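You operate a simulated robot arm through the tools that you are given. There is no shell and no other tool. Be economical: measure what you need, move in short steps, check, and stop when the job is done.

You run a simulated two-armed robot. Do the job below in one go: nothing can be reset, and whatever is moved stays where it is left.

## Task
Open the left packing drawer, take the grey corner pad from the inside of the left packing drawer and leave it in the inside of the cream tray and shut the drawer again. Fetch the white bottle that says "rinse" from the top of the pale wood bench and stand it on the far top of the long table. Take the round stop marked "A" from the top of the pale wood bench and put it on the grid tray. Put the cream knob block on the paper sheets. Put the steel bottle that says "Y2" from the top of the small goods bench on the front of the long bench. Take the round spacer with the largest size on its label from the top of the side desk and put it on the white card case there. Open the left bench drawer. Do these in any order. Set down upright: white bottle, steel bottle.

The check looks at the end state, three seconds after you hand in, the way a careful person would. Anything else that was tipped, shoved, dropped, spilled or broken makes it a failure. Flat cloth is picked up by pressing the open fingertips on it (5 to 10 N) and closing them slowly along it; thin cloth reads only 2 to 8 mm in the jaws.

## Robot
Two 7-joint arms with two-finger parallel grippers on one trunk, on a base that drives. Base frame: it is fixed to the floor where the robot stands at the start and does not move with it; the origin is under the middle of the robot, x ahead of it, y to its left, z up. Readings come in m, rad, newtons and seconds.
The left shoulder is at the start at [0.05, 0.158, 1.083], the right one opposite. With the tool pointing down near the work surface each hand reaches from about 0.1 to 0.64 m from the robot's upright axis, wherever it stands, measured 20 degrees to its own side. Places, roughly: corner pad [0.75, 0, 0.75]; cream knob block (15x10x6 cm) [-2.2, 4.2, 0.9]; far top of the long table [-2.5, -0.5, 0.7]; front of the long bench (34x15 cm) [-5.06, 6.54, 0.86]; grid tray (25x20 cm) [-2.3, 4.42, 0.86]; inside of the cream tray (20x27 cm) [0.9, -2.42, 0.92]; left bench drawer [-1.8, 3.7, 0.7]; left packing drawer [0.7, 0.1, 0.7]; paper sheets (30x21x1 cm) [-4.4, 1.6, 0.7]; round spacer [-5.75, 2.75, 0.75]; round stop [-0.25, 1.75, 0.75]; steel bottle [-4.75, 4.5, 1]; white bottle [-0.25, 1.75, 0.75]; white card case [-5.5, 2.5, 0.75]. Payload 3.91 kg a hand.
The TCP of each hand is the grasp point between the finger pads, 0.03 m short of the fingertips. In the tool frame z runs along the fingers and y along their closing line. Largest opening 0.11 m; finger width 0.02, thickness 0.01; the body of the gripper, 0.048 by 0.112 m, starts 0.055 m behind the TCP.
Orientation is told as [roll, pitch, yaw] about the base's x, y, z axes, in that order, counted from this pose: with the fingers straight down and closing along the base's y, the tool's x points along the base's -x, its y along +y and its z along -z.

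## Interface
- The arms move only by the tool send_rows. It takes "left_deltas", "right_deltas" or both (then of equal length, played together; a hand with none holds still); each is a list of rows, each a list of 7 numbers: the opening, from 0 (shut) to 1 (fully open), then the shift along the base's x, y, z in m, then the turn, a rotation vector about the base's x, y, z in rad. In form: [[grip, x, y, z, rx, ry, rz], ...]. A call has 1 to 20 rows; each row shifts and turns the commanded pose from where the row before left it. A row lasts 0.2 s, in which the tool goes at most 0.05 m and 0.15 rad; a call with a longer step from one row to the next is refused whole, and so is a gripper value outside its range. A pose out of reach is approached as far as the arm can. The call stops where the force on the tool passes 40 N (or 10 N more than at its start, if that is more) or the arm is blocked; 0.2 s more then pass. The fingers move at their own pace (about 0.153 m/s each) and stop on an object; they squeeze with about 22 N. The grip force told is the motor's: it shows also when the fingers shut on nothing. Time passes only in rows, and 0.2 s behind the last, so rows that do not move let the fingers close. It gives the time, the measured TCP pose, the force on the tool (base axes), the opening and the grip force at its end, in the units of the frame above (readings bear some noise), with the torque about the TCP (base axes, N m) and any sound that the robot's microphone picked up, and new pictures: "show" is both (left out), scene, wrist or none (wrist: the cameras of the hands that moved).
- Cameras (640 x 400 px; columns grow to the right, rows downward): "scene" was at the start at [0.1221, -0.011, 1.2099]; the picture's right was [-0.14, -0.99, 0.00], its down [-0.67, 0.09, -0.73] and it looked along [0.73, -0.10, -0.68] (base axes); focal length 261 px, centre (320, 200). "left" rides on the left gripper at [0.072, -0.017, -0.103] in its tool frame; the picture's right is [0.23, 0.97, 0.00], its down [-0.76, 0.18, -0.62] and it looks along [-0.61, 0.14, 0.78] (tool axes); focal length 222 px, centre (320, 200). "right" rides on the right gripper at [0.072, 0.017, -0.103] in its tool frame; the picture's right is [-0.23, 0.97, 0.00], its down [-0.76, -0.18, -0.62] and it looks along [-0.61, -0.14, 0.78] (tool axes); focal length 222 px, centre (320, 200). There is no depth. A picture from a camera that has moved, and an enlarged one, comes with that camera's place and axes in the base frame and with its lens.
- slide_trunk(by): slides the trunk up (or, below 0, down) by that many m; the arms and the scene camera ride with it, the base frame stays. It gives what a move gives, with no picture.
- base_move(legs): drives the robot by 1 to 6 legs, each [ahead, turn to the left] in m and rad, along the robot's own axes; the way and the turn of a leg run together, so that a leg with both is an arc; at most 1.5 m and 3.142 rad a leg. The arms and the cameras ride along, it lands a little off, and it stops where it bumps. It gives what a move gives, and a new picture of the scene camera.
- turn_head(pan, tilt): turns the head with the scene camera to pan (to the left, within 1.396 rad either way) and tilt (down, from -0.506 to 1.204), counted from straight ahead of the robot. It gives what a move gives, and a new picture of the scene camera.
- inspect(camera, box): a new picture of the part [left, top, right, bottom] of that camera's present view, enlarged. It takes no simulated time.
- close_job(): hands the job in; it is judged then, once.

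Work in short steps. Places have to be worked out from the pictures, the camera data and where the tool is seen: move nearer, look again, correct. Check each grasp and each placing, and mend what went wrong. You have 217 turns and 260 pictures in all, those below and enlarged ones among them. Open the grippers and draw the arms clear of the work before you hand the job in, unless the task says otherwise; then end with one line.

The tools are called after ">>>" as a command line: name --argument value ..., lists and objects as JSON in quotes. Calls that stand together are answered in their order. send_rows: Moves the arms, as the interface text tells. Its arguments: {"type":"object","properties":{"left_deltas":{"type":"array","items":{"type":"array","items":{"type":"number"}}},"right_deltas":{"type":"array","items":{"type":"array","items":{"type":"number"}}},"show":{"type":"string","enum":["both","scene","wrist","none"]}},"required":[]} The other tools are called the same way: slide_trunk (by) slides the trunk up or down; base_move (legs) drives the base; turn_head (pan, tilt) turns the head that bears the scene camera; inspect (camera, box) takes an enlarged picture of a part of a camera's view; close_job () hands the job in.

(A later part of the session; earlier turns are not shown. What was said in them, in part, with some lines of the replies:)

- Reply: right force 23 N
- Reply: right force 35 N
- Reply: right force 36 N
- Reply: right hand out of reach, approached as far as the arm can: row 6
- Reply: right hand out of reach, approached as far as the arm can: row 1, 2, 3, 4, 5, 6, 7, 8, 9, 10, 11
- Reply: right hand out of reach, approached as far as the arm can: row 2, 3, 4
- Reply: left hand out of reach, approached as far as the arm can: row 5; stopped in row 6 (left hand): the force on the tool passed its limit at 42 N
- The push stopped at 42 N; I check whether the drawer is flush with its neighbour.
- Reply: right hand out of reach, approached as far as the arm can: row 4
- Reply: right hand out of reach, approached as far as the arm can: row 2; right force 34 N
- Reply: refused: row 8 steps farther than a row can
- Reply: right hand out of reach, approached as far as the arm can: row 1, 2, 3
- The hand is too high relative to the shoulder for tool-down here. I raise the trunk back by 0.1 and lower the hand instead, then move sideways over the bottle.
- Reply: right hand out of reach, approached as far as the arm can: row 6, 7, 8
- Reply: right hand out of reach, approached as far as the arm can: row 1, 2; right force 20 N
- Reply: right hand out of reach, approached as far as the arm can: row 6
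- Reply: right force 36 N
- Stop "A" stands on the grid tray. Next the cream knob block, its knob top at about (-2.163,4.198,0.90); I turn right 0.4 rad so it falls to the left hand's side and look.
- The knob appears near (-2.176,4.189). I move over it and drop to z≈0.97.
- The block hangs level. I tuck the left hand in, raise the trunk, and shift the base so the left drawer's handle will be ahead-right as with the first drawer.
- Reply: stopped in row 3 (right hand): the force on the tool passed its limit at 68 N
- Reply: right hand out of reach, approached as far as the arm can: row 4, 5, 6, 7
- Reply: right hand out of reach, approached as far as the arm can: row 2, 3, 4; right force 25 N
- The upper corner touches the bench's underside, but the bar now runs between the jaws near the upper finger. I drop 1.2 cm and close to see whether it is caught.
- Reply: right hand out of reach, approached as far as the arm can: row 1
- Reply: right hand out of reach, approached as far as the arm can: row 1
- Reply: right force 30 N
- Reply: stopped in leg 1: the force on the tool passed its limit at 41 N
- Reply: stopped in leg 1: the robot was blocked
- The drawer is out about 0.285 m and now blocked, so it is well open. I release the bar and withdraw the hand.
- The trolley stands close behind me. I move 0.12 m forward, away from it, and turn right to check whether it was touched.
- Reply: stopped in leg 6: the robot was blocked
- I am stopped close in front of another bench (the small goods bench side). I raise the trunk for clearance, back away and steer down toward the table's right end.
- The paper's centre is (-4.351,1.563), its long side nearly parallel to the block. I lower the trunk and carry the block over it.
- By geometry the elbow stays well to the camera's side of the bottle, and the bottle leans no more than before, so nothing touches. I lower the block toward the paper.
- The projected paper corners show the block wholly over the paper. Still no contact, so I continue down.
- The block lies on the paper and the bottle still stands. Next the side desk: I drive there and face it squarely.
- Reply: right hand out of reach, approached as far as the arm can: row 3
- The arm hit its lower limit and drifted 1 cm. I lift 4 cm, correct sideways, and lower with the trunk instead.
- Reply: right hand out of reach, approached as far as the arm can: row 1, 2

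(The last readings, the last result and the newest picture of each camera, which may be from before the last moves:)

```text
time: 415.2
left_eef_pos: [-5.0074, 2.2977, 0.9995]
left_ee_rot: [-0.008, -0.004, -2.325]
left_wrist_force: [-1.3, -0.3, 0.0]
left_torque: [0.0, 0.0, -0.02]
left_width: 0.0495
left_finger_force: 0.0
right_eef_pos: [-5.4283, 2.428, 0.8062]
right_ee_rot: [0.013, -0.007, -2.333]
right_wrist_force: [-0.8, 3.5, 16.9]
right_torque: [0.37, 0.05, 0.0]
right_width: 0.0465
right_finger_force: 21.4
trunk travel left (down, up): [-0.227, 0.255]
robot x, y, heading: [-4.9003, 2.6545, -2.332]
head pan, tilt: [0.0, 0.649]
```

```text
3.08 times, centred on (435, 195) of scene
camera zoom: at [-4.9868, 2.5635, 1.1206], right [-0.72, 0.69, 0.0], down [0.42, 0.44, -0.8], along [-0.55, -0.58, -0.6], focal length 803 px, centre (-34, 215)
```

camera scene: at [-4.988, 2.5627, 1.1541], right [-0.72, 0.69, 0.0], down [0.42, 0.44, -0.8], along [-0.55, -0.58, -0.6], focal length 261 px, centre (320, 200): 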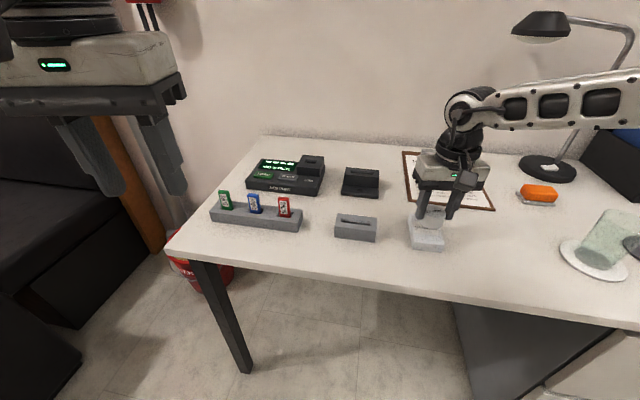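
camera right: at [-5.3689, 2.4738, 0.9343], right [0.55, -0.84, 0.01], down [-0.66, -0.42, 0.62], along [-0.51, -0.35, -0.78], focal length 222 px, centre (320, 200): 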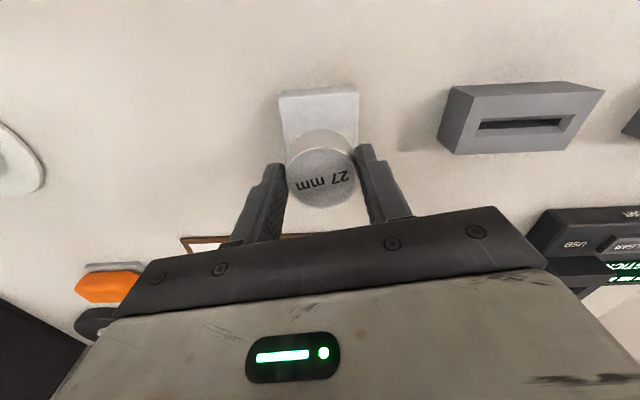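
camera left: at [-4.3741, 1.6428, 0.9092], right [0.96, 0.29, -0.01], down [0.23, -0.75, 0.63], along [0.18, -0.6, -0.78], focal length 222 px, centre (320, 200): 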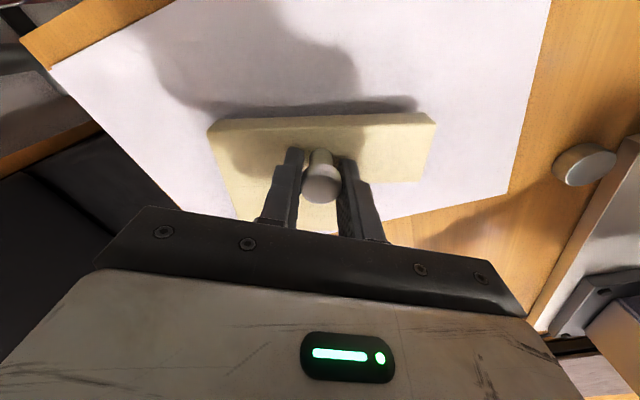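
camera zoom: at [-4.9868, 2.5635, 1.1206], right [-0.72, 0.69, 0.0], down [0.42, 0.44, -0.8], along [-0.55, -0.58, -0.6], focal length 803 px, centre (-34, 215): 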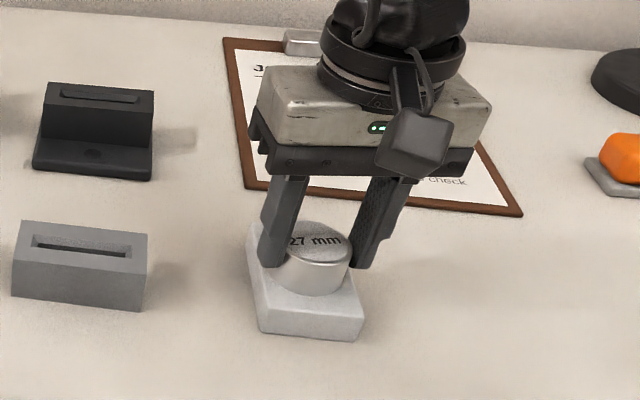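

The spacer rests centred on the white case (17 N). I release and lift straight up with the trunk.

>>> send_rows --right_deltas '[[0, 0, 0, 0.002, 0, 0, 0], [0.65, 0, 0, 0, 0, 0, 0], [0.65, 0, 0, 0, 0, 0, 0]]' --show "none"

>>> slide_trunk --by 0.2

>>> inspect --camera "scene" --box '[300, 150, 560, 310]'

```text
time: 416.0
left_eef_pos: [-5.0092, 2.2965, 0.9991]
left_ee_rot: [-0.007, -0.004, -2.327]
left_wrist_force: [-0.1, -0.2, -0.9]
left_torque: [-0.01, 0.0, -0.02]
left_width: 0.0493
left_finger_force: 0.0
right_eef_pos: [-5.4267, 2.4291, 0.8048]
right_ee_rot: [0.015, -0.001, -2.333]
right_wrist_force: [1.2, -0.4, 0.1]
right_torque: [0.02, 0.05, 0.03]
right_width: 0.0716
right_finger_force: 0.1
trunk travel left (down, up): [-0.227, 0.255]
robot x, y, heading: [-4.8997, 2.6503, -2.332]
head pan, tilt: [0.0, 0.649]
```

```text
time: 418.2
left_eef_pos: [-5.0097, 2.2959, 1.199]
left_ee_rot: [-0.008, -0.004, -2.327]
left_wrist_force: [1.0, 0.0, 0.2]
left_torque: [-0.04, -0.02, 0.01]
left_width: 0.0495
left_finger_force: 0.0
right_eef_pos: [-5.4275, 2.4281, 1.0045]
right_ee_rot: [0.013, -0.001, -2.334]
right_wrist_force: [0.6, 0.3, 0.4]
right_torque: [-0.03, -0.01, -0.03]
right_width: 0.0714
right_finger_force: 0.0
trunk travel left (down, up): [-0.427, 0.055]
robot x, y, heading: [-4.9, 2.6538, -2.336]
head pan, tilt: [0.0, 0.649]
```

```text
2.46 times, centred on (430, 230) of scene
camera zoom: at [-4.988, 2.5626, 1.32], right [-0.72, 0.69, 0.0], down [0.42, 0.44, -0.8], along [-0.55, -0.58, -0.6], focal length 642 px, centre (49, 126)
```

zoom: 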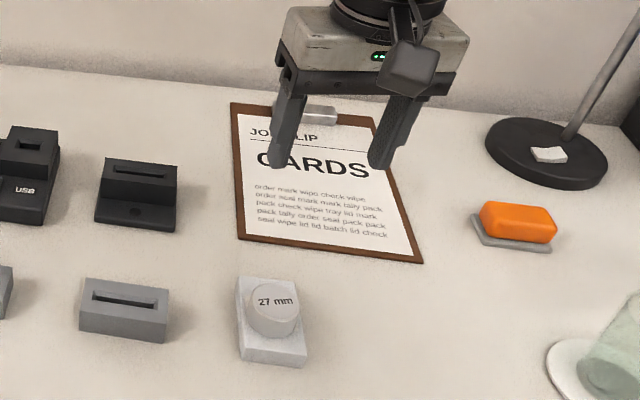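

The 27 mm spacer sits on the white card case. Last item: the steel bottle. I raise the hand, back off and turn north to look at the benches there.

>>> send_rows --right_deltas '[[0.5, 0.02, 0.02, 0.04, 0, 0, 0], [0.5, 0.02, 0.02, 0.04, 0, 0, 0], [0.5, 0.01, 0.01, 0.04, 0, 0, 0]]' --show "none"

>>> turn_head --pan 0.0 --tilt 0.35

>>> base_move --legs '[[-0.3, 0], [0, -2.15]]'

```text
time: 419.0
left_eef_pos: [-5.0089, 2.2969, 1.1992]
left_ee_rot: [-0.007, -0.006, -2.327]
left_wrist_force: [0.3, 0.1, -0.5]
left_torque: [0.0, 0.03, 0.02]
left_width: 0.0495
left_finger_force: 0.0
right_eef_pos: [-5.3774, 2.4795, 1.1229]
right_ee_rot: [0.014, -0.001, -2.332]
right_wrist_force: [-0.3, -0.2, 0.2]
right_torque: [-0.03, 0.03, 0.02]
right_width: 0.0551
right_finger_force: 0.1
trunk travel left (down, up): [-0.427, 0.055]
robot x, y, heading: [-4.8992, 2.6596, -2.332]
head pan, tilt: [0.0, 0.649]
```

```text
time: 419.8
left_eef_pos: [-5.0093, 2.2958, 1.1991]
left_ee_rot: [-0.007, -0.004, -2.327]
left_wrist_force: [0.6, -0.1, 0.6]
left_torque: [0.05, 0.03, -0.02]
left_width: 0.0493
left_finger_force: 0.0
right_eef_pos: [-5.3788, 2.4782, 1.1237]
right_ee_rot: [0.015, -0.002, -2.333]
right_wrist_force: [0.4, 0.4, 0.2]
right_torque: [0.01, 0.0, -0.04]
right_width: 0.0551
right_finger_force: 0.0
trunk travel left (down, up): [-0.427, 0.055]
robot x, y, heading: [-4.9006, 2.6561, -2.333]
head pan, tilt: [0.0, 0.351]
camera scene: at [-4.9922, 2.5581, 1.3471], right [-0.72, 0.69, 0.0], down [0.24, 0.25, -0.94], along [-0.65, -0.68, -0.34], focal length 261 px, centre (320, 200)
```

scene: 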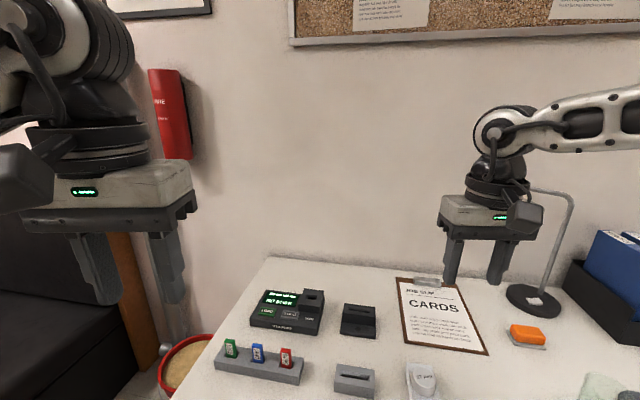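

```text
time: 426.9
left_eef_pos: [-4.9399, 3.1549, 1.1993]
left_ee_rot: [-0.008, -0.006, 1.835]
left_wrist_force: [-0.1, 0.1, 0.0]
left_torque: [0.03, 0.0, -0.03]
left_width: 0.0495
left_finger_force: 0.1
right_eef_pos: [-4.5898, 3.3743, 1.1237]
right_ee_rot: [0.013, 0.0, 1.829]
right_wrist_force: [-1.0, 0.1, -0.7]
right_torque: [0.01, 0.0, 0.02]
right_width: 0.0547
right_finger_force: 0.0
trunk travel left (down, up): [-0.427, 0.055]
robot x, y, heading: [-4.6936, 2.8726, 1.829]
head pan, tilt: [0.0, 0.351]
camera scene: at [-4.7245, 3.0025, 1.3471], right [0.97, 0.26, 0.0], down [0.09, -0.33, -0.94], along [-0.24, 0.91, -0.34], focal length 261 px, centre (320, 200)
```

scene: 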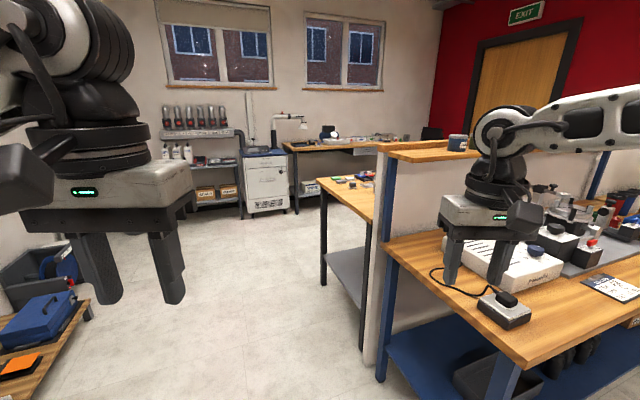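

Behind a partition is the small goods bench, and the long bench stands at the back wall. I drive up on the left side of the partition.

>>> base_move --legs '[[0, 0.2], [1.2, 0], [0, -1.0]]'

```text
time: 436.3
left_eef_pos: [-5.1914, 4.3385, 1.1985]
left_ee_rot: [-0.007, -0.005, 1.022]
left_wrist_force: [0.1, -0.4, -0.4]
left_torque: [-0.02, 0.02, 0.01]
left_width: 0.0497
left_finger_force: 0.0
right_eef_pos: [-4.7933, 4.2365, 1.1251]
right_ee_rot: [0.014, -0.002, 1.015]
right_wrist_force: [-0.3, 0.0, 0.8]
right_torque: [0.0, -0.03, 0.01]
right_width: 0.0549
right_finger_force: 0.0
trunk travel left (down, up): [-0.427, 0.055]
robot x, y, heading: [-5.2259, 3.9668, 1.013]
head pan, tilt: [0.0, 0.351]
camera scene: at [-5.1553, 4.0793, 1.3472], right [0.85, -0.53, 0.0], down [-0.18, -0.29, -0.94], along [0.49, 0.8, -0.34], focal length 261 px, centre (320, 200)
```

scene: 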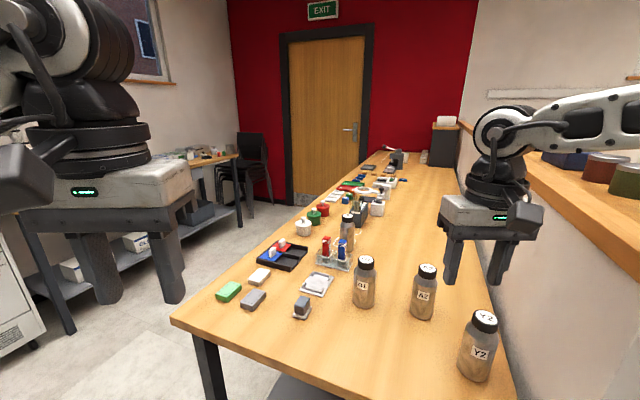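

Several steel bottles stand on the small goods bench; I enlarge their labels.

>>> inspect --camera "scene" --box '[320, 200, 520, 400]'

```text
2.00 times, centred on (420, 300) of scene
camera zoom: at [-5.1553, 4.0793, 1.3472], right [0.85, -0.53, 0.0], down [-0.18, -0.29, -0.94], along [0.49, 0.8, -0.34], focal length 522 px, centre (120, 0)
```

zoom: 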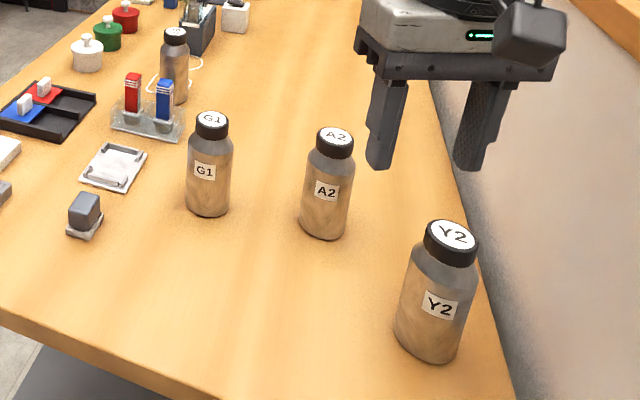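

"Y2" is the nearest bottle, at about (-4.71,4.231), top z≈1.0, close to the partition. I lower the trunk a little, turn the jaws by 0.8 rad to keep clear of the wall, and move over it.

>>> slide_trunk --by -0.04

>>> send_rows --right_deltas '[[0.9, 0, 0, 0, 0, 0, 0.133], [0.9, 0, 0, 0, 0, 0, 0.133], [0.9, 0, 0, 0, 0, 0, 0.133], [0.9, 0.028, -0.002, 0, 0, 0, 0.133], [0.9, 0.028, -0.002, 0, 0, 0, 0.133], [0.9, 0.027, -0.0015, 0, 0, 0, 0.133], [0.9, 0, 0, 0, 0, 0, 0]]'

```text
time: 437.2
left_eef_pos: [-5.192, 4.3391, 1.1591]
left_ee_rot: [-0.006, -0.003, 1.023]
left_wrist_force: [-0.5, -0.4, -1.2]
left_torque: [0.03, 0.0, -0.01]
left_width: 0.0493
left_finger_force: 0.1
right_eef_pos: [-4.7941, 4.237, 1.0844]
right_ee_rot: [0.015, -0.001, 1.014]
right_wrist_force: [0.5, 0.0, -0.3]
right_torque: [0.0, -0.04, 0.0]
right_width: 0.055
right_finger_force: 0.2
trunk travel left (down, up): [-0.387, 0.095]
robot x, y, heading: [-5.2206, 3.9692, 1.017]
head pan, tilt: [0.0, 0.351]
```

```text
time: 438.8
left_eef_pos: [-5.1923, 4.339, 1.1585]
left_ee_rot: [-0.006, -0.005, 1.024]
left_wrist_force: [-1.0, 0.0, 0.3]
left_torque: [-0.02, -0.02, -0.01]
left_width: 0.0495
left_finger_force: 0.1
right_eef_pos: [-4.8119, 4.2071, 1.0811]
right_ee_rot: [0.008, -0.002, 1.807]
right_wrist_force: [0.1, 0.8, -0.3]
right_torque: [0.0, 0.03, 0.0]
right_width: 0.0989
right_finger_force: 0.0
right hand out of reach, approached as far as the arm can: row 5, 6
trunk travel left (down, up): [-0.387, 0.095]
robot x, y, heading: [-5.2284, 3.9667, 1.015]
head pan, tilt: [0.0, 0.351]
camera scene: at [-5.156, 4.0793, 1.3072], right [0.85, -0.53, 0.0], down [-0.18, -0.29, -0.94], along [0.49, 0.8, -0.34], focal length 261 px, centre (320, 200)
camera right: at [-4.8101, 4.1331, 1.1837], right [-1.0, -0.01, 0.01], down [0.0, 0.78, 0.62], along [-0.01, 0.62, -0.78], focal length 222 px, centre (320, 200)
```

scene: 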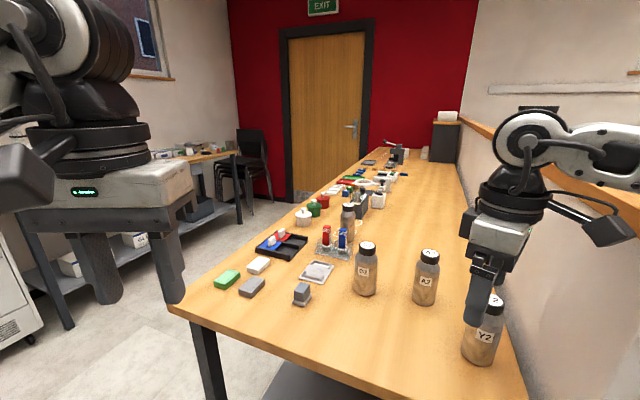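
right: 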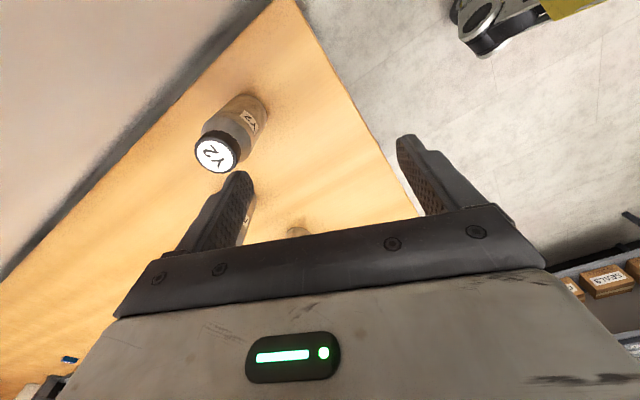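

The bottle is only 5.5 cm from the partition, and the jaws cannot turn parallel to it with this arm. I tuck the right hand in and re-stand so the left hand can grasp with the jaws along the wall.

>>> send_rows --right_deltas '[[0.5, 0, 0, 0.03, 0, 0, -0.133], [0.5, -0.01, -0.01, 0.03, 0, 0, -0.133], [0.5, -0.02, -0.03, 0.02, 0, 0, -0.133], [0.5, -0.02, -0.035, 0, 0, 0, -0.133], [0.5, -0.02, -0.035, 0, 0, 0, -0.133], [0.5, -0.02, -0.035, 0, 0, 0, -0.133]]' --show "none"

>>> base_move --legs '[[0, 0.59], [0.185, 0], [0, -1.95]]'

>>> turn_head --pan 0.3 --tilt 0.65

```text
time: 440.2
left_eef_pos: [-5.1928, 4.3403, 1.1587]
left_ee_rot: [-0.007, -0.004, 1.023]
left_wrist_force: [0.3, -0.5, -0.6]
left_torque: [0.02, 0.01, 0.02]
left_width: 0.0495
left_finger_force: 0.0
right_eef_pos: [-4.9011, 4.0598, 1.1612]
right_ee_rot: [0.016, 0.001, 1.013]
right_wrist_force: [-0.1, 0.2, -0.2]
right_torque: [0.01, 0.01, -0.01]
right_width: 0.0549
right_finger_force: 0.0
trunk travel left (down, up): [-0.387, 0.095]
robot x, y, heading: [-5.2291, 3.9684, 1.02]
head pan, tilt: [0.0, 0.351]
```

```text
time: 448.0
left_eef_pos: [-4.8585, 4.1825, 1.1593]
left_ee_rot: [-0.006, -0.006, -0.359]
left_wrist_force: [-0.3, -0.2, 0.5]
left_torque: [-0.03, 0.02, -0.01]
left_width: 0.0495
left_finger_force: 0.0
right_eef_pos: [-5.0763, 3.8444, 1.1607]
right_ee_rot: [0.014, 0.0, -0.366]
right_wrist_force: [-0.4, -0.4, -0.2]
right_torque: [-0.01, -0.02, -0.02]
right_width: 0.0551
right_finger_force: 0.0
trunk travel left (down, up): [-0.387, 0.095]
robot x, y, heading: [-5.2313, 4.1464, -0.363]
head pan, tilt: [0.0, 0.351]
camera scene: at [-5.1078, 4.0983, 1.3071], right [-0.36, -0.93, 0.0], down [-0.32, 0.12, -0.94], along [0.88, -0.34, -0.34], focal length 261 px, centre (320, 200)
```

scene: 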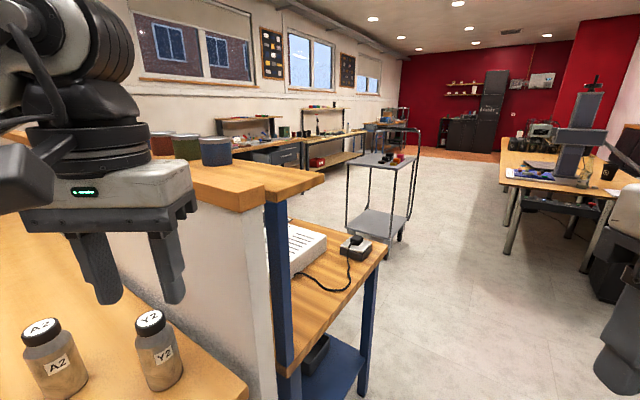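

```text
time: 448.8
left_eef_pos: [-4.8602, 4.1828, 1.1575]
left_ee_rot: [-0.006, -0.005, -0.359]
left_wrist_force: [-0.1, 0.2, -0.8]
left_torque: [0.02, 0.01, -0.01]
left_width: 0.0497
left_finger_force: 0.1
right_eef_pos: [-5.0755, 3.8441, 1.1605]
right_ee_rot: [0.014, 0.0, -0.367]
right_wrist_force: [0.4, 0.2, -0.5]
right_torque: [0.03, 0.0, 0.02]
right_width: 0.0549
right_finger_force: 0.1
trunk travel left (down, up): [-0.387, 0.095]
robot x, y, heading: [-5.2302, 4.1468, -0.365]
head pan, tilt: [0.3, 0.649]
camera scene: at [-5.1081, 4.1259, 1.2802], right [-0.07, -1.0, 0.0], down [-0.6, 0.04, -0.8], along [0.8, -0.05, -0.6], focal length 261 px, centre (320, 200)
```

scene: 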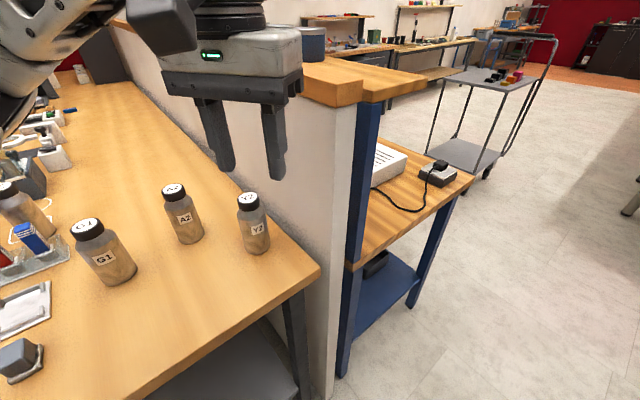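

I enlarge the ledge on top of the partition to see whether it overhangs the bottle.

>>> inspect --camera "scene" --box '[140, 10, 400, 280]'

```text
1.48 times, centred on (270, 145) of scene
camera zoom: at [-5.1081, 4.1259, 1.2802], right [-0.07, -1.0, 0.0], down [-0.6, 0.04, -0.8], along [0.8, -0.05, -0.6], focal length 387 px, centre (394, 282)
```

zoom: 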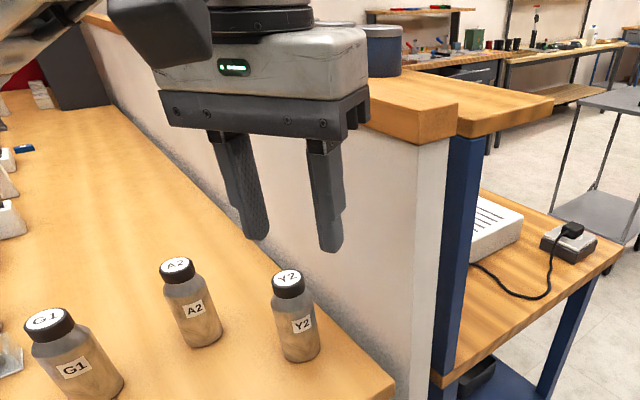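

The ledge overhangs slightly at z≈1.17, so I'll come in with the jaws along the wall and the wrist leaning away from it. I turn and tilt the left hand above the bottle first.

>>> send_rows --left_deltas '[[0.9, 0.03, 0.015, 0, 0, 0, -0.1275], [0.9, 0.03, 0.015, 0, 0, 0, -0.1275], [0.9, 0.03, 0.015, 0, 0, 0, -0.1275], [0.9, 0.03, 0.012, 0, 0, 0, -0.1275], [0.9, 0.015, 0, 0, -0.0896, -0.0752, 0], [0.9, 0.015, -0.008, 0, -0.0896, -0.0752, 0], [0.9, 0, 0, 0, -0.0896, -0.0752, 0], [0.9, 0, 0, -0.03, 0, 0, 0], [0.9, 0, 0, 0, 0, 0, 0]]'

```text
time: 450.8
left_eef_pos: [-4.7093, 4.2308, 1.1288]
left_ee_rot: [-0.007, -0.356, -0.868]
left_wrist_force: [-0.8, -0.6, 0.1]
left_torque: [0.02, 0.03, 0.02]
left_width: 0.0993
left_finger_force: 0.0
right_eef_pos: [-5.0765, 3.8447, 1.1619]
right_ee_rot: [0.013, 0.0, -0.365]
right_wrist_force: [0.5, -0.1, -0.6]
right_torque: [0.03, 0.02, 0.01]
right_width: 0.0551
right_finger_force: 0.1
trunk travel left (down, up): [-0.387, 0.095]
robot x, y, heading: [-5.2334, 4.1435, -0.366]
head pan, tilt: [0.3, 0.649]
camera scene: at [-5.1082, 4.1259, 1.2801], right [-0.07, -1.0, 0.0], down [-0.6, 0.04, -0.8], along [0.79, -0.05, -0.6], focal length 261 px, centre (320, 200)
camera left: at [-4.7892, 4.2998, 1.2006], right [0.61, 0.79, -0.09], down [0.46, -0.26, 0.85], along [0.65, -0.56, -0.52], focal length 222 px, centre (320, 200)
```

scene: 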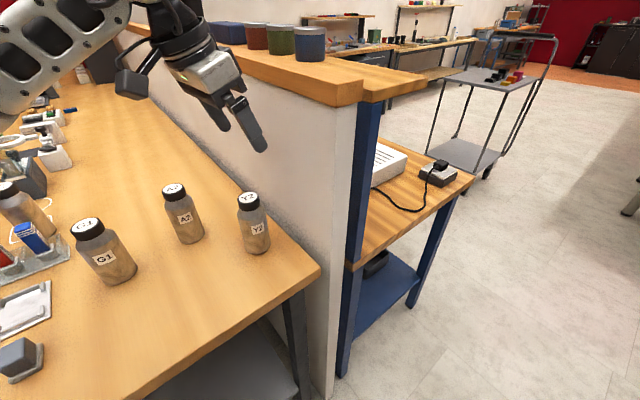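
left: 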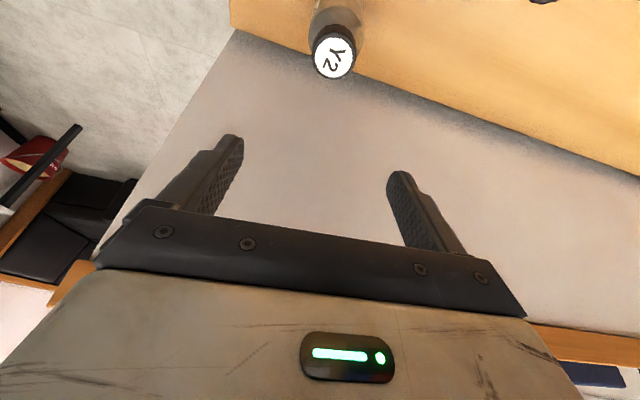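

Reached exactly; the cap triangulates to (-4.715,4.236). I descend to z≈1.0 and check.

>>> send_rows --left_deltas '[[0.9, -0.004, 0.003, -0.043, 0, 0, 0], [0.9, 0, 0, -0.043, 0, 0, 0], [0.9, 0, 0, -0.043, 0, 0, 0], [0.9, 0, 0, 0, 0, 0, 0]]'

```text
time: 451.8
left_eef_pos: [-4.712, 4.2347, 1.0014]
left_ee_rot: [-0.007, -0.357, -0.871]
left_wrist_force: [-0.1, -0.1, 0.0]
left_torque: [0.0, 0.0, 0.02]
left_width: 0.099
left_finger_force: 0.1
right_eef_pos: [-5.076, 3.845, 1.1617]
right_ee_rot: [0.013, 0.0, -0.368]
right_wrist_force: [0.3, -0.3, 0.2]
right_torque: [0.01, 0.01, 0.05]
right_width: 0.0548
right_finger_force: 0.0
trunk travel left (down, up): [-0.387, 0.095]
robot x, y, heading: [-5.2341, 4.147, -0.367]
head pan, tilt: [0.3, 0.649]
camera scene: at [-5.1082, 4.1259, 1.2801], right [-0.07, -1.0, 0.0], down [-0.6, 0.04, -0.8], along [0.79, -0.05, -0.6], focal length 261 px, centre (320, 200)
camera left: at [-4.7931, 4.3029, 1.0735], right [0.61, 0.79, -0.09], down [0.46, -0.26, 0.85], along [0.65, -0.56, -0.52], focal length 222 px, centre (320, 200)
```

scene: 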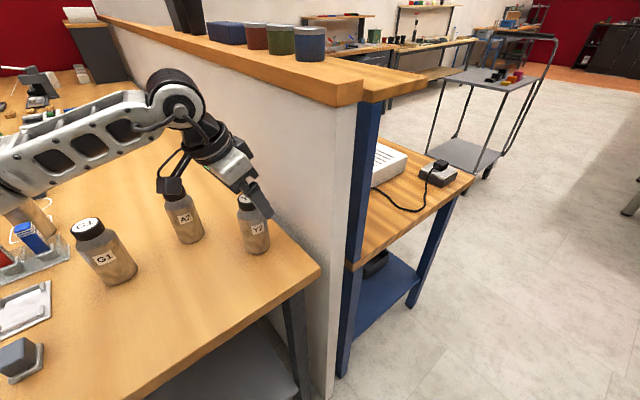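
left: 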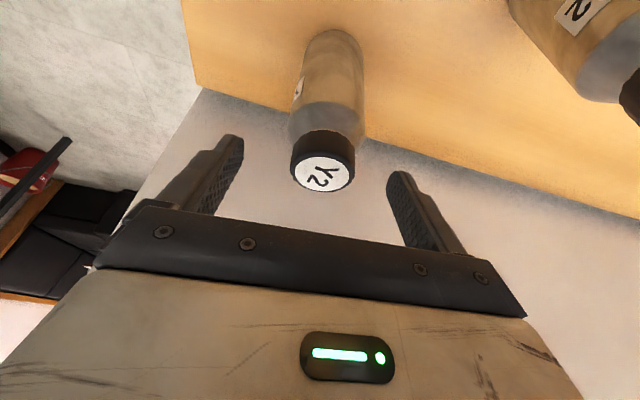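

The bottle is centred between the fingers and the wrist clears its neighbours. I descend to z≈0.952 and close.

>>> send_rows --left_deltas '[[0.9, -0.002, 0.002, -0.025, 0, 0, 0], [0.9, 0, 0, -0.024, 0, 0, 0], [0.9, 0, 0, 0, 0, 0, 0], [0, 0, 0, 0, 0, 0, 0], [0, 0, 0, 0, 0, 0, 0], [0, 0, 0, 0, 0, 0, 0]]' --show "wrist"

```text
time: 453.2
left_eef_pos: [-4.715, 4.2371, 0.953]
left_ee_rot: [-0.006, -0.355, -0.867]
left_wrist_force: [0.3, 0.4, 1.5]
left_torque: [0.08, -0.11, -0.01]
left_width: 0.0531
left_finger_force: 22.3
right_eef_pos: [-5.0762, 3.8442, 1.1612]
right_ee_rot: [0.013, -0.001, -0.367]
right_wrist_force: [-0.4, 0.5, -0.4]
right_torque: [-0.06, 0.01, 0.01]
right_width: 0.0551
right_finger_force: 0.0
trunk travel left (down, up): [-0.387, 0.095]
robot x, y, heading: [-5.233, 4.1445, -0.364]
head pan, tilt: [0.3, 0.649]
camera left: at [-4.7956, 4.3048, 1.0252], right [0.61, 0.79, -0.09], down [0.46, -0.26, 0.85], along [0.65, -0.56, -0.52], focal length 222 px, centre (320, 200)
```

left: 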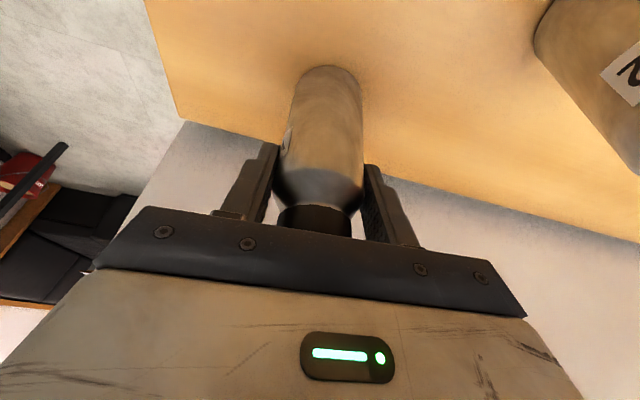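

Gripped at 53 mm. I lift a little and move west, away from the ledge, before raising it further.

>>> send_rows --left_deltas '[[0, 0, 0, 0.02, 0, 0, 0], [0, -0.01, 0.004, 0.025, 0, 0, 0], [0, -0.04, 0.005, 0.01, 0, 0, 0], [0, -0.04, 0.005, 0.01, 0, 0, 0], [0, -0.03, 0.0, 0.03, 0, 0, 0], [0, 0, 0, 0.04, 0, 0, 0], [0, 0, 0, 0.04, 0, 0, 0], [0, 0, 0, 0, 0, 0, 0]]'

```text
time: 455.0
left_eef_pos: [-4.835, 4.25, 1.1244]
left_ee_rot: [-0.008, -0.353, -0.869]
left_wrist_force: [0.6, 0.7, -1.1]
left_torque: [0.02, 0.0, -0.01]
left_width: 0.0533
left_finger_force: 22.0
right_eef_pos: [-5.076, 3.8456, 1.1608]
right_ee_rot: [0.014, 0.001, -0.367]
right_wrist_force: [-0.6, -0.7, 0.5]
right_torque: [0.01, 0.0, 0.0]
right_width: 0.0549
right_finger_force: 0.0
trunk travel left (down, up): [-0.387, 0.095]
robot x, y, heading: [-5.2323, 4.1449, -0.364]
head pan, tilt: [0.3, 0.649]
camera scene: at [-5.108, 4.1261, 1.2801], right [-0.07, -1.0, 0.0], down [-0.6, 0.04, -0.8], along [0.79, -0.05, -0.6], focal length 261 px, centre (320, 200)
camera left: at [-4.915, 4.3179, 1.1976], right [0.61, 0.79, -0.09], down [0.46, -0.26, 0.85], along [0.65, -0.56, -0.52], focal length 222 px, centre (320, 200)
```

scene: 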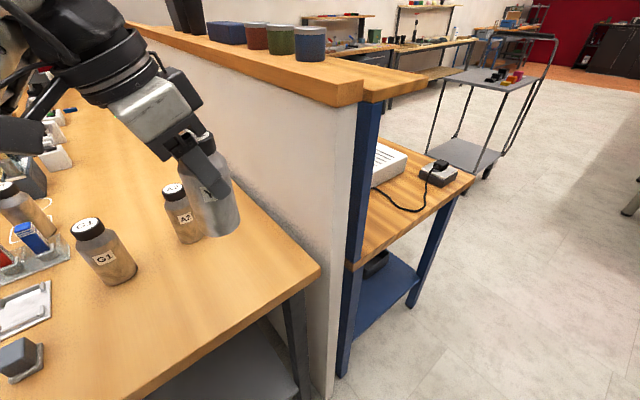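
left: 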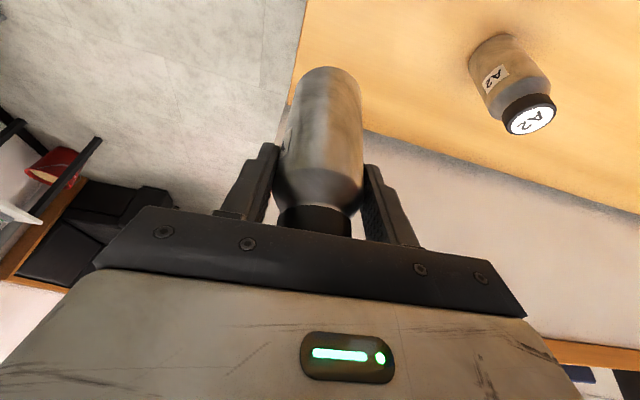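

The Y2 bottle hangs upright. I back off, turn left, and drive toward the long bench at the back wall.

>>> turn_head --pan 0.0 --tilt 0.4

>>> base_move --legs '[[-0.2, 0], [0, 2.2], [0.9, 0]]'

```text
time: 455.8
left_eef_pos: [-4.8343, 4.2494, 1.1248]
left_ee_rot: [-0.009, -0.353, -0.868]
left_wrist_force: [-0.3, -0.4, -1.3]
left_torque: [0.01, -0.01, 0.05]
left_width: 0.0535
left_finger_force: 22.4
right_eef_pos: [-5.0755, 3.8456, 1.161]
right_ee_rot: [0.014, 0.0, -0.367]
right_wrist_force: [-0.4, 0.0, 0.3]
right_torque: [-0.03, 0.0, 0.03]
right_width: 0.055
right_finger_force: 0.0
trunk travel left (down, up): [-0.387, 0.095]
robot x, y, heading: [-5.233, 4.1451, -0.365]
head pan, tilt: [0.0, 0.4]
camera scene: at [-5.1081, 4.0986, 1.3025], right [-0.36, -0.93, 0.0], down [-0.36, 0.14, -0.92], along [0.86, -0.33, -0.39], focal length 261 px, centre (320, 200)
```

scene: 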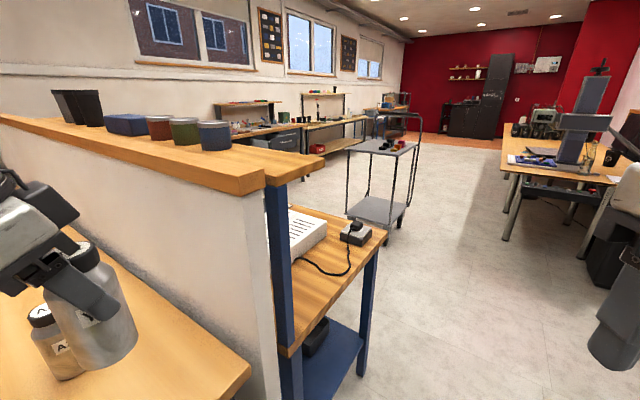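

```text
time: 467.1
left_eef_pos: [-6.0098, 5.3221, 1.125]
left_ee_rot: [-0.009, -0.354, 1.365]
left_wrist_force: [0.4, 0.7, -1.8]
left_torque: [-0.04, -0.02, 0.02]
left_width: 0.0533
left_finger_force: 21.5
right_eef_pos: [-5.5415, 5.3815, 1.1619]
right_ee_rot: [0.013, 0.0, 1.867]
right_wrist_force: [-0.1, 0.4, 0.2]
right_torque: [0.05, 0.02, -0.01]
right_width: 0.055
right_finger_force: 0.0
trunk travel left (down, up): [-0.387, 0.095]
robot x, y, heading: [-5.6821, 5.0729, 1.868]
head pan, tilt: [0.0, 0.4]
camera scene: at [-5.7226, 5.2015, 1.3026], right [0.96, 0.29, 0.0], down [0.11, -0.37, -0.92], along [-0.27, 0.88, -0.39], focal length 261 px, centre (320, 200)
```

scene: 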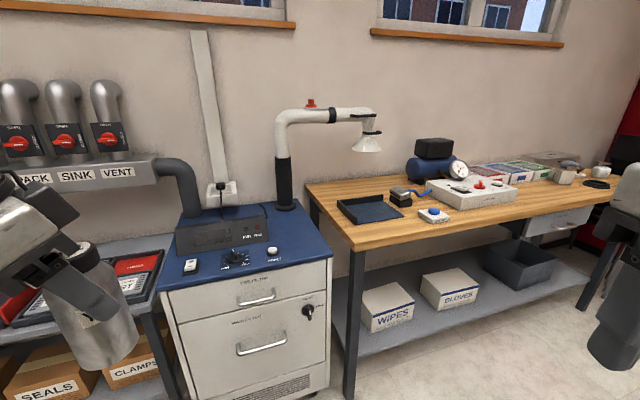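

The long bench's front runs along azimuth 34°, and the place for the bottle at (-5.06,6.54) is clear. I raise the trunk and drive up between the benches, then face it.

>>> slide_trunk --by 0.09

>>> base_move --legs '[[0, -1.037], [1.5, 0], [0, 1.332]]'

>>> turn_head --pan 0.2 --tilt 0.7

```text
time: 468.3
left_eef_pos: [-6.0096, 5.3222, 1.2154]
left_ee_rot: [-0.008, -0.352, 1.364]
left_wrist_force: [0.9, 0.7, -1.9]
left_torque: [-0.01, 0.01, 0.02]
left_width: 0.0535
left_finger_force: 22.1
right_eef_pos: [-5.5418, 5.382, 1.2513]
right_ee_rot: [0.015, -0.001, 1.868]
right_wrist_force: [0.2, 1.1, -0.2]
right_torque: [0.0, 0.03, -0.03]
right_width: 0.055
right_finger_force: 0.2
trunk travel left (down, up): [-0.477, 0.005]
robot x, y, heading: [-5.6853, 5.07, 1.867]
head pan, tilt: [0.0, 0.4]
```

```text
time: 481.7
left_eef_pos: [-5.0457, 6.3059, 1.2154]
left_ee_rot: [-0.007, -0.357, 1.653]
left_wrist_force: [0.1, -0.7, -1.7]
left_torque: [-0.03, 0.04, -0.03]
left_width: 0.0533
left_finger_force: 22.1
right_eef_pos: [-4.6138, 6.4951, 1.2515]
right_ee_rot: [0.014, -0.001, 2.157]
right_wrist_force: [0.1, 0.5, 0.3]
right_torque: [0.02, -0.02, 0.04]
right_width: 0.055
right_finger_force: 0.1
trunk travel left (down, up): [-0.477, 0.005]
robot x, y, heading: [-4.6615, 6.1579, 2.157]
head pan, tilt: [0.0, 0.4]
camera scene: at [-4.7355, 6.2709, 1.3926], right [0.83, 0.55, 0.0], down [0.22, -0.32, -0.92], along [-0.51, 0.77, -0.39], focal length 261 px, centre (320, 200)
```

scene: 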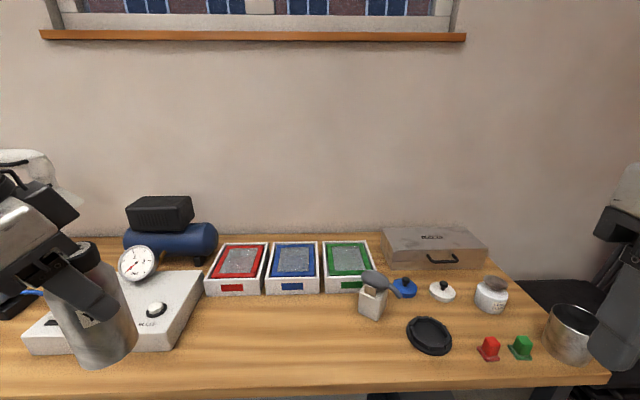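

```text
time: 482.5
left_eef_pos: [-5.0453, 6.3056, 1.2156]
left_ee_rot: [-0.008, -0.353, 1.652]
left_wrist_force: [-0.2, -0.5, -1.7]
left_torque: [-0.04, 0.02, 0.02]
left_width: 0.0537
left_finger_force: 21.9
right_eef_pos: [-4.614, 6.4951, 1.2514]
right_ee_rot: [0.013, -0.001, 2.156]
right_wrist_force: [0.4, -0.1, 0.4]
right_torque: [-0.01, -0.01, 0.0]
right_width: 0.0553
right_finger_force: 0.0
trunk travel left (down, up): [-0.477, 0.005]
robot x, y, heading: [-4.6639, 6.1597, 2.156]
head pan, tilt: [0.201, 0.7]
camera scene: at [-4.7443, 6.2538, 1.3658], right [0.71, 0.71, 0.0], down [0.46, -0.45, -0.77], along [-0.54, 0.54, -0.64], focal length 261 px, centre (320, 200)
```

scene: 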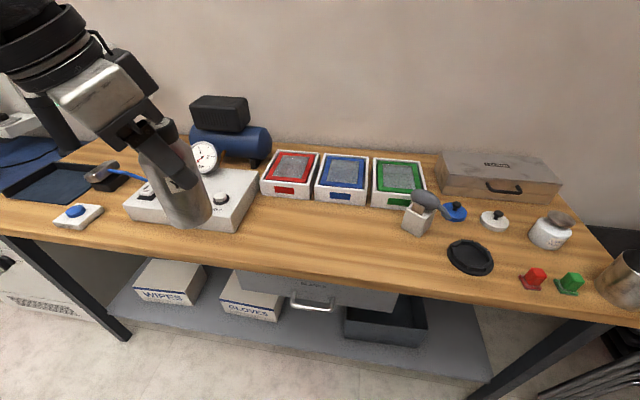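

The free front area is at image (311,246), as given. I turn 0.15 rad right, lower the trunk 0.1, and bring the bottle over the spot.

>>> base_move --legs '[[0, -0.15]]'

>>> slide_trunk --by -0.1

>>> send_rows --left_deltas '[[0, -0.008, 0.036, -0.01, 0, 0, 0], [0, -0.008, 0.036, -0.02, 0, 0, 0], [0, -0.008, 0.036, -0.02, 0, 0, 0], [0, -0.008, 0.036, -0.02, 0, 0, 0], [0, -0.008, 0.035, -0.02, 0, 0, 0], [0, 0, 0, 0, 0, 0, 0]]' --show "scene"

```text
time: 483.5
left_eef_pos: [-5.0195, 6.3614, 1.2139]
left_ee_rot: [-0.009, -0.355, 1.503]
left_wrist_force: [-0.4, -0.3, -0.7]
left_torque: [0.0, 0.0, 0.01]
left_width: 0.0537
left_finger_force: 21.7
right_eef_pos: [-4.5643, 6.4855, 1.2515]
right_ee_rot: [0.013, 0.0, 2.008]
right_wrist_force: [-0.6, -0.2, 0.2]
right_torque: [0.02, 0.0, 0.02]
right_width: 0.0552
right_finger_force: 0.0
trunk travel left (down, up): [-0.477, 0.005]
robot x, y, heading: [-4.6621, 6.1545, 2.009]
head pan, tilt: [0.201, 0.7]
camera scene: at [-4.7292, 6.2652, 1.3657], right [0.8, 0.59, 0.0], down [0.38, -0.52, -0.76], along [-0.46, 0.61, -0.64], focal length 261 px, centre (320, 200)
```

scene: 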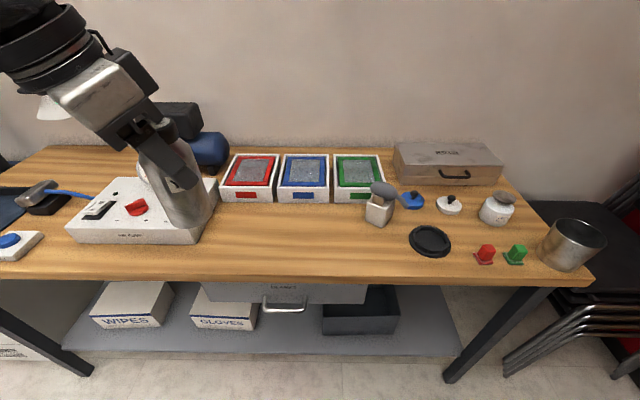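

```text
time: 484.9
left_eef_pos: [-5.0179, 6.3608, 1.1146]
left_ee_rot: [-0.006, -0.357, 1.501]
left_wrist_force: [1.7, 0.3, -1.3]
left_torque: [-0.01, -0.03, 0.01]
left_width: 0.0534
left_finger_force: 21.7
right_eef_pos: [-4.5641, 6.485, 1.1505]
right_ee_rot: [0.014, -0.002, 2.008]
right_wrist_force: [-0.1, -0.4, -0.3]
right_torque: [0.01, 0.0, -0.02]
right_width: 0.055
right_finger_force: 0.2
trunk travel left (down, up): [-0.377, 0.105]
robot x, y, heading: [-4.6634, 6.1596, 2.01]
head pan, tilt: [0.201, 0.7]
```

```text
time: 486.2
left_eef_pos: [-5.0603, 6.5428, 1.0222]
left_ee_rot: [-0.006, -0.357, 1.502]
left_wrist_force: [-0.2, 0.9, -1.7]
left_torque: [-0.02, -0.02, 0.04]
left_width: 0.0537
left_finger_force: 22.3
right_eef_pos: [-4.5626, 6.4835, 1.1504]
right_ee_rot: [0.014, 0.001, 2.007]
right_wrist_force: [0.6, -0.4, 0.3]
right_torque: [-0.02, 0.01, -0.03]
right_width: 0.055
right_finger_force: 0.1
trunk travel left (down, up): [-0.377, 0.105]
robot x, y, heading: [-4.6606, 6.1611, 2.003]
head pan, tilt: [0.201, 0.7]
camera scene: at [-4.7295, 6.2649, 1.2658], right [0.8, 0.59, 0.0], down [0.38, -0.52, -0.76], along [-0.46, 0.61, -0.64], focal length 261 px, centre (320, 200)
```

scene: 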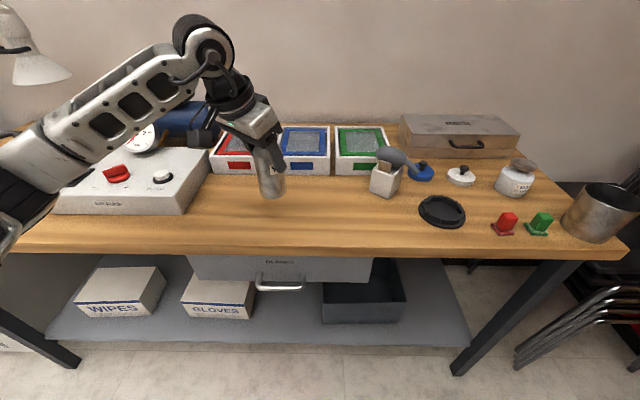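

The bottle hovers over the front area. I lower 4 cm, then in small steps to contact.

>>> send_rows --left_deltas '[[0, 0, 0, -0.025, 0, 0, 0], [0, 0, 0, -0.018, 0, 0, 0], [0, 0, 0, 0, 0, 0, 0]]' --show "none"

>>> inspect --camera "scene" --box '[180, 100, 380, 260]'

```text
time: 487.1
left_eef_pos: [-5.0598, 6.5404, 0.9811]
left_ee_rot: [-0.007, -0.355, 1.503]
left_wrist_force: [0.2, -0.2, -0.8]
left_torque: [0.01, 0.0, 0.0]
left_width: 0.0534
left_finger_force: 22.2
right_eef_pos: [-4.5635, 6.4847, 1.1514]
right_ee_rot: [0.014, 0.001, 2.007]
right_wrist_force: [0.0, 0.1, 0.0]
right_torque: [-0.02, -0.02, 0.0]
right_width: 0.0551
right_finger_force: 0.1
trunk travel left (down, up): [-0.377, 0.105]
robot x, y, heading: [-4.6628, 6.1622, 2.007]
head pan, tilt: [0.201, 0.7]
```

```text
2.50 times, centred on (280, 180) of scene
camera zoom: at [-4.7295, 6.265, 1.2657], right [0.8, 0.59, 0.0], down [0.38, -0.52, -0.76], along [-0.46, 0.61, -0.64], focal length 652 px, centre (420, 250)
```

zoom: 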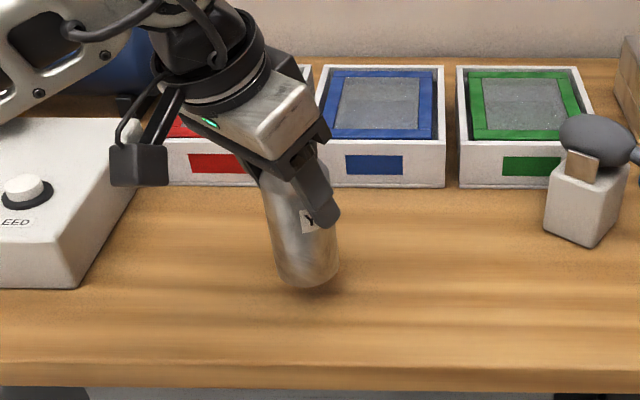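

A slight gap remains. I go down in small steps.

>>> send_rows --left_deltas '[[0, 0, 0, -0.008, 0, 0, 0], [0, 0, 0, -0.006, 0, 0, 0], [0, 0, 0, 0, 0, 0, 0]]' --show "none"

```text
time: 487.9
left_eef_pos: [-5.0598, 6.5395, 0.9687]
left_ee_rot: [-0.007, -0.353, 1.501]
left_wrist_force: [-0.9, -1.2, -1.9]
left_torque: [-0.02, 0.02, 0.03]
left_width: 0.0536
left_finger_force: 22.0
right_eef_pos: [-4.5639, 6.485, 1.151]
right_ee_rot: [0.015, 0.001, 2.006]
right_wrist_force: [-0.2, 0.4, 0.2]
right_torque: [0.0, 0.01, 0.01]
right_width: 0.0551
right_finger_force: 0.1
trunk travel left (down, up): [-0.377, 0.105]
robot x, y, heading: [-4.6618, 6.159, 2.001]
head pan, tilt: [0.201, 0.7]
```

>>> send_rows --left_deltas '[[0, 0, 0, -0.006, 0, 0, 0], [0, 0, 0, -0.005, 0, 0, 0], [0, 0, 0, 0, 0, 0, 0]]' --show "none"

```text
time: 488.6
left_eef_pos: [-5.0589, 6.54, 0.9567]
left_ee_rot: [-0.007, -0.353, 1.501]
left_wrist_force: [0.0, 0.2, -1.4]
left_torque: [0.01, 0.01, 0.01]
left_width: 0.0535
left_finger_force: 22.3
right_eef_pos: [-4.5643, 6.4845, 1.1509]
right_ee_rot: [0.014, -0.001, 2.006]
right_wrist_force: [0.0, 0.6, 0.6]
right_torque: [0.0, 0.03, -0.01]
right_width: 0.0549
right_finger_force: 0.0
trunk travel left (down, up): [-0.377, 0.105]
robot x, y, heading: [-4.6598, 6.1608, 2.009]
head pan, tilt: [0.201, 0.7]
```

No contact yet at 0.957; I continue down gently.

>>> send_rows --left_deltas '[[0, 0, 0, -0.005, 0, 0, 0], [0, 0, 0, -0.004, 0, 0, 0], [0, 0, 0, 0, 0, 0, 0]]' --show "none"

>>> inspect --camera "scene" --box '[220, 140, 340, 240]'

```text
time: 489.4
left_eef_pos: [-5.0587, 6.5401, 0.9528]
left_ee_rot: [-0.004, -0.365, 1.501]
left_wrist_force: [0.9, -0.9, 18.7]
left_torque: [0.1, 0.1, 0.06]
left_width: 0.0536
left_finger_force: 21.9
right_eef_pos: [-4.562, 6.4841, 1.1526]
right_ee_rot: [0.015, -0.004, 2.007]
right_wrist_force: [0.9, -0.1, 0.4]
right_torque: [0.01, 0.05, -0.02]
right_width: 0.055
right_finger_force: 0.2
trunk travel left (down, up): [-0.377, 0.105]
robot x, y, heading: [-4.6619, 6.1599, 2.006]
head pan, tilt: [0.201, 0.7]
```

```text
4.00 times, centred on (280, 190) of scene
camera zoom: at [-4.728, 6.2636, 1.2663], right [0.8, 0.59, 0.0], down [0.38, -0.52, -0.77], along [-0.46, 0.62, -0.64], focal length 1044 px, centre (480, 240)
```

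zoom: 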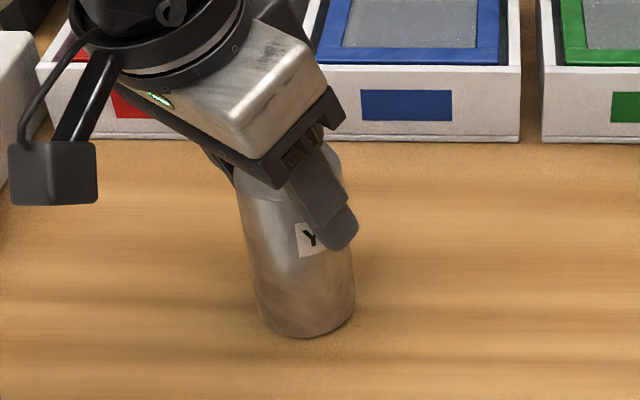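

The bottle's base is flat on the bench (19 N). I open the fingers and rise straight up.

>>> send_rows --left_deltas '[[0, 0, 0, 0.002, 0, 0, 0], [0.9, 0, 0, 0, 0, 0, 0], [0.9, 0, 0, 0, 0, 0, 0], [0.9, 0, 0, 0, 0, 0, 0], [0.9, 0, 0, 0.03, 0, 0, 0], [0.9, 0, 0, 0.045, 0, 0, 0], [0.9, 0, 0, 0.045, 0, 0, 0], [0.9, 0.008, -0.035, 0.03, 0, 0, 0], [0.9, 0.008, -0.036, 0.03, 0, 0, 0], [0.9, 0.008, -0.036, 0.02, 0, 0, 0], [0.9, 0.008, -0.036, 0.02, 0, 0, 0]]' --show "scene"

```text
time: 491.9
left_eef_pos: [-5.0261, 6.395, 1.1704]
left_ee_rot: [-0.007, -0.356, 1.503]
left_wrist_force: [-0.5, -0.5, 0.5]
left_torque: [0.0, 0.02, -0.01]
left_width: 0.0987
left_finger_force: 0.1
right_eef_pos: [-4.5646, 6.484, 1.1518]
right_ee_rot: [0.013, -0.002, 2.007]
right_wrist_force: [0.0, 0.5, -0.2]
right_torque: [0.01, 0.01, 0.05]
right_width: 0.0549
right_finger_force: 0.1
trunk travel left (down, up): [-0.377, 0.105]
robot x, y, heading: [-4.6627, 6.1616, 2.01]
head pan, tilt: [0.201, 0.7]
camera scene: at [-4.7293, 6.2645, 1.2658], right [0.8, 0.59, 0.0], down [0.38, -0.52, -0.77], along [-0.46, 0.62, -0.64], focal length 261 px, centre (320, 200)
```

scene: 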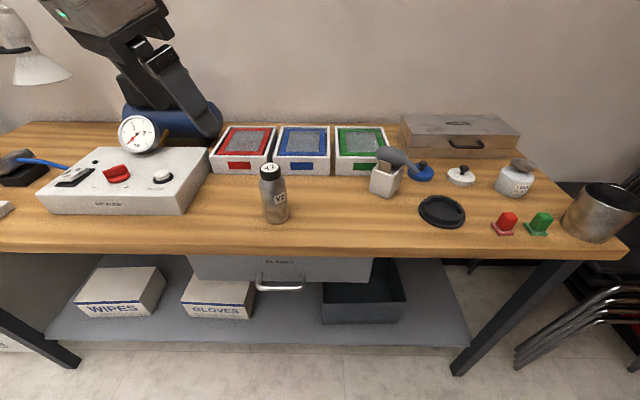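

The Y2 bottle stands upright at the front of the long bench. I draw both arms back a little and back the base away from the bench.

>>> send_rows --left_deltas '[[0.9, 0.015, -0.03, 0.01, 0, 0, 0], [0.9, 0.015, -0.03, 0.01, 0, 0, 0]]' --show "none"

>>> base_move --legs '[[-0.12, 0]]'

```text
time: 492.4
left_eef_pos: [-4.9975, 6.3376, 1.1883]
left_ee_rot: [-0.006, -0.354, 1.501]
left_wrist_force: [-0.1, 0.0, 0.0]
left_torque: [-0.03, 0.01, 0.04]
left_width: 0.099
left_finger_force: 0.0
right_eef_pos: [-4.5633, 6.4843, 1.1509]
right_ee_rot: [0.013, -0.002, 2.007]
right_wrist_force: [0.6, 1.1, -0.1]
right_torque: [-0.01, -0.01, 0.02]
right_width: 0.0549
right_finger_force: 0.1
trunk travel left (down, up): [-0.377, 0.105]
robot x, y, heading: [-4.6637, 6.1614, 2.003]
head pan, tilt: [0.201, 0.7]
```

```text
time: 493.7
left_eef_pos: [-4.9457, 6.2284, 1.1889]
left_ee_rot: [-0.007, -0.356, 1.499]
left_wrist_force: [-0.5, 0.4, 0.7]
left_torque: [0.03, 0.01, 0.03]
left_width: 0.0991
left_finger_force: 0.1
right_eef_pos: [-4.5118, 6.3735, 1.1509]
right_ee_rot: [0.014, -0.002, 2.004]
right_wrist_force: [-0.5, 0.2, -0.3]
right_torque: [0.03, 0.01, -0.01]
right_width: 0.0552
right_finger_force: 0.0
trunk travel left (down, up): [-0.377, 0.105]
robot x, y, heading: [-4.6145, 6.0459, 2.01]
head pan, tilt: [0.201, 0.7]
camera scene: at [-4.6777, 6.1543, 1.2659], right [0.81, 0.59, 0.0], down [0.38, -0.52, -0.77], along [-0.45, 0.62, -0.64], focal length 261 px, centre (320, 200)
```

scene: 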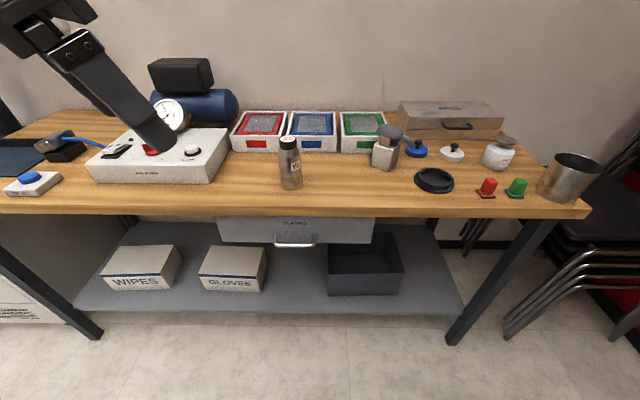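

All the tasks are done, both arms are clear and both grippers are open. I hand the job in.

>>> close_job

```text
The job is handed in.
```

All seven tasks were carried out and handed in; while pulling open the left bench drawer the base was blocked, possibly against the trolley behind it, but by my measurements the trolley had not moved.
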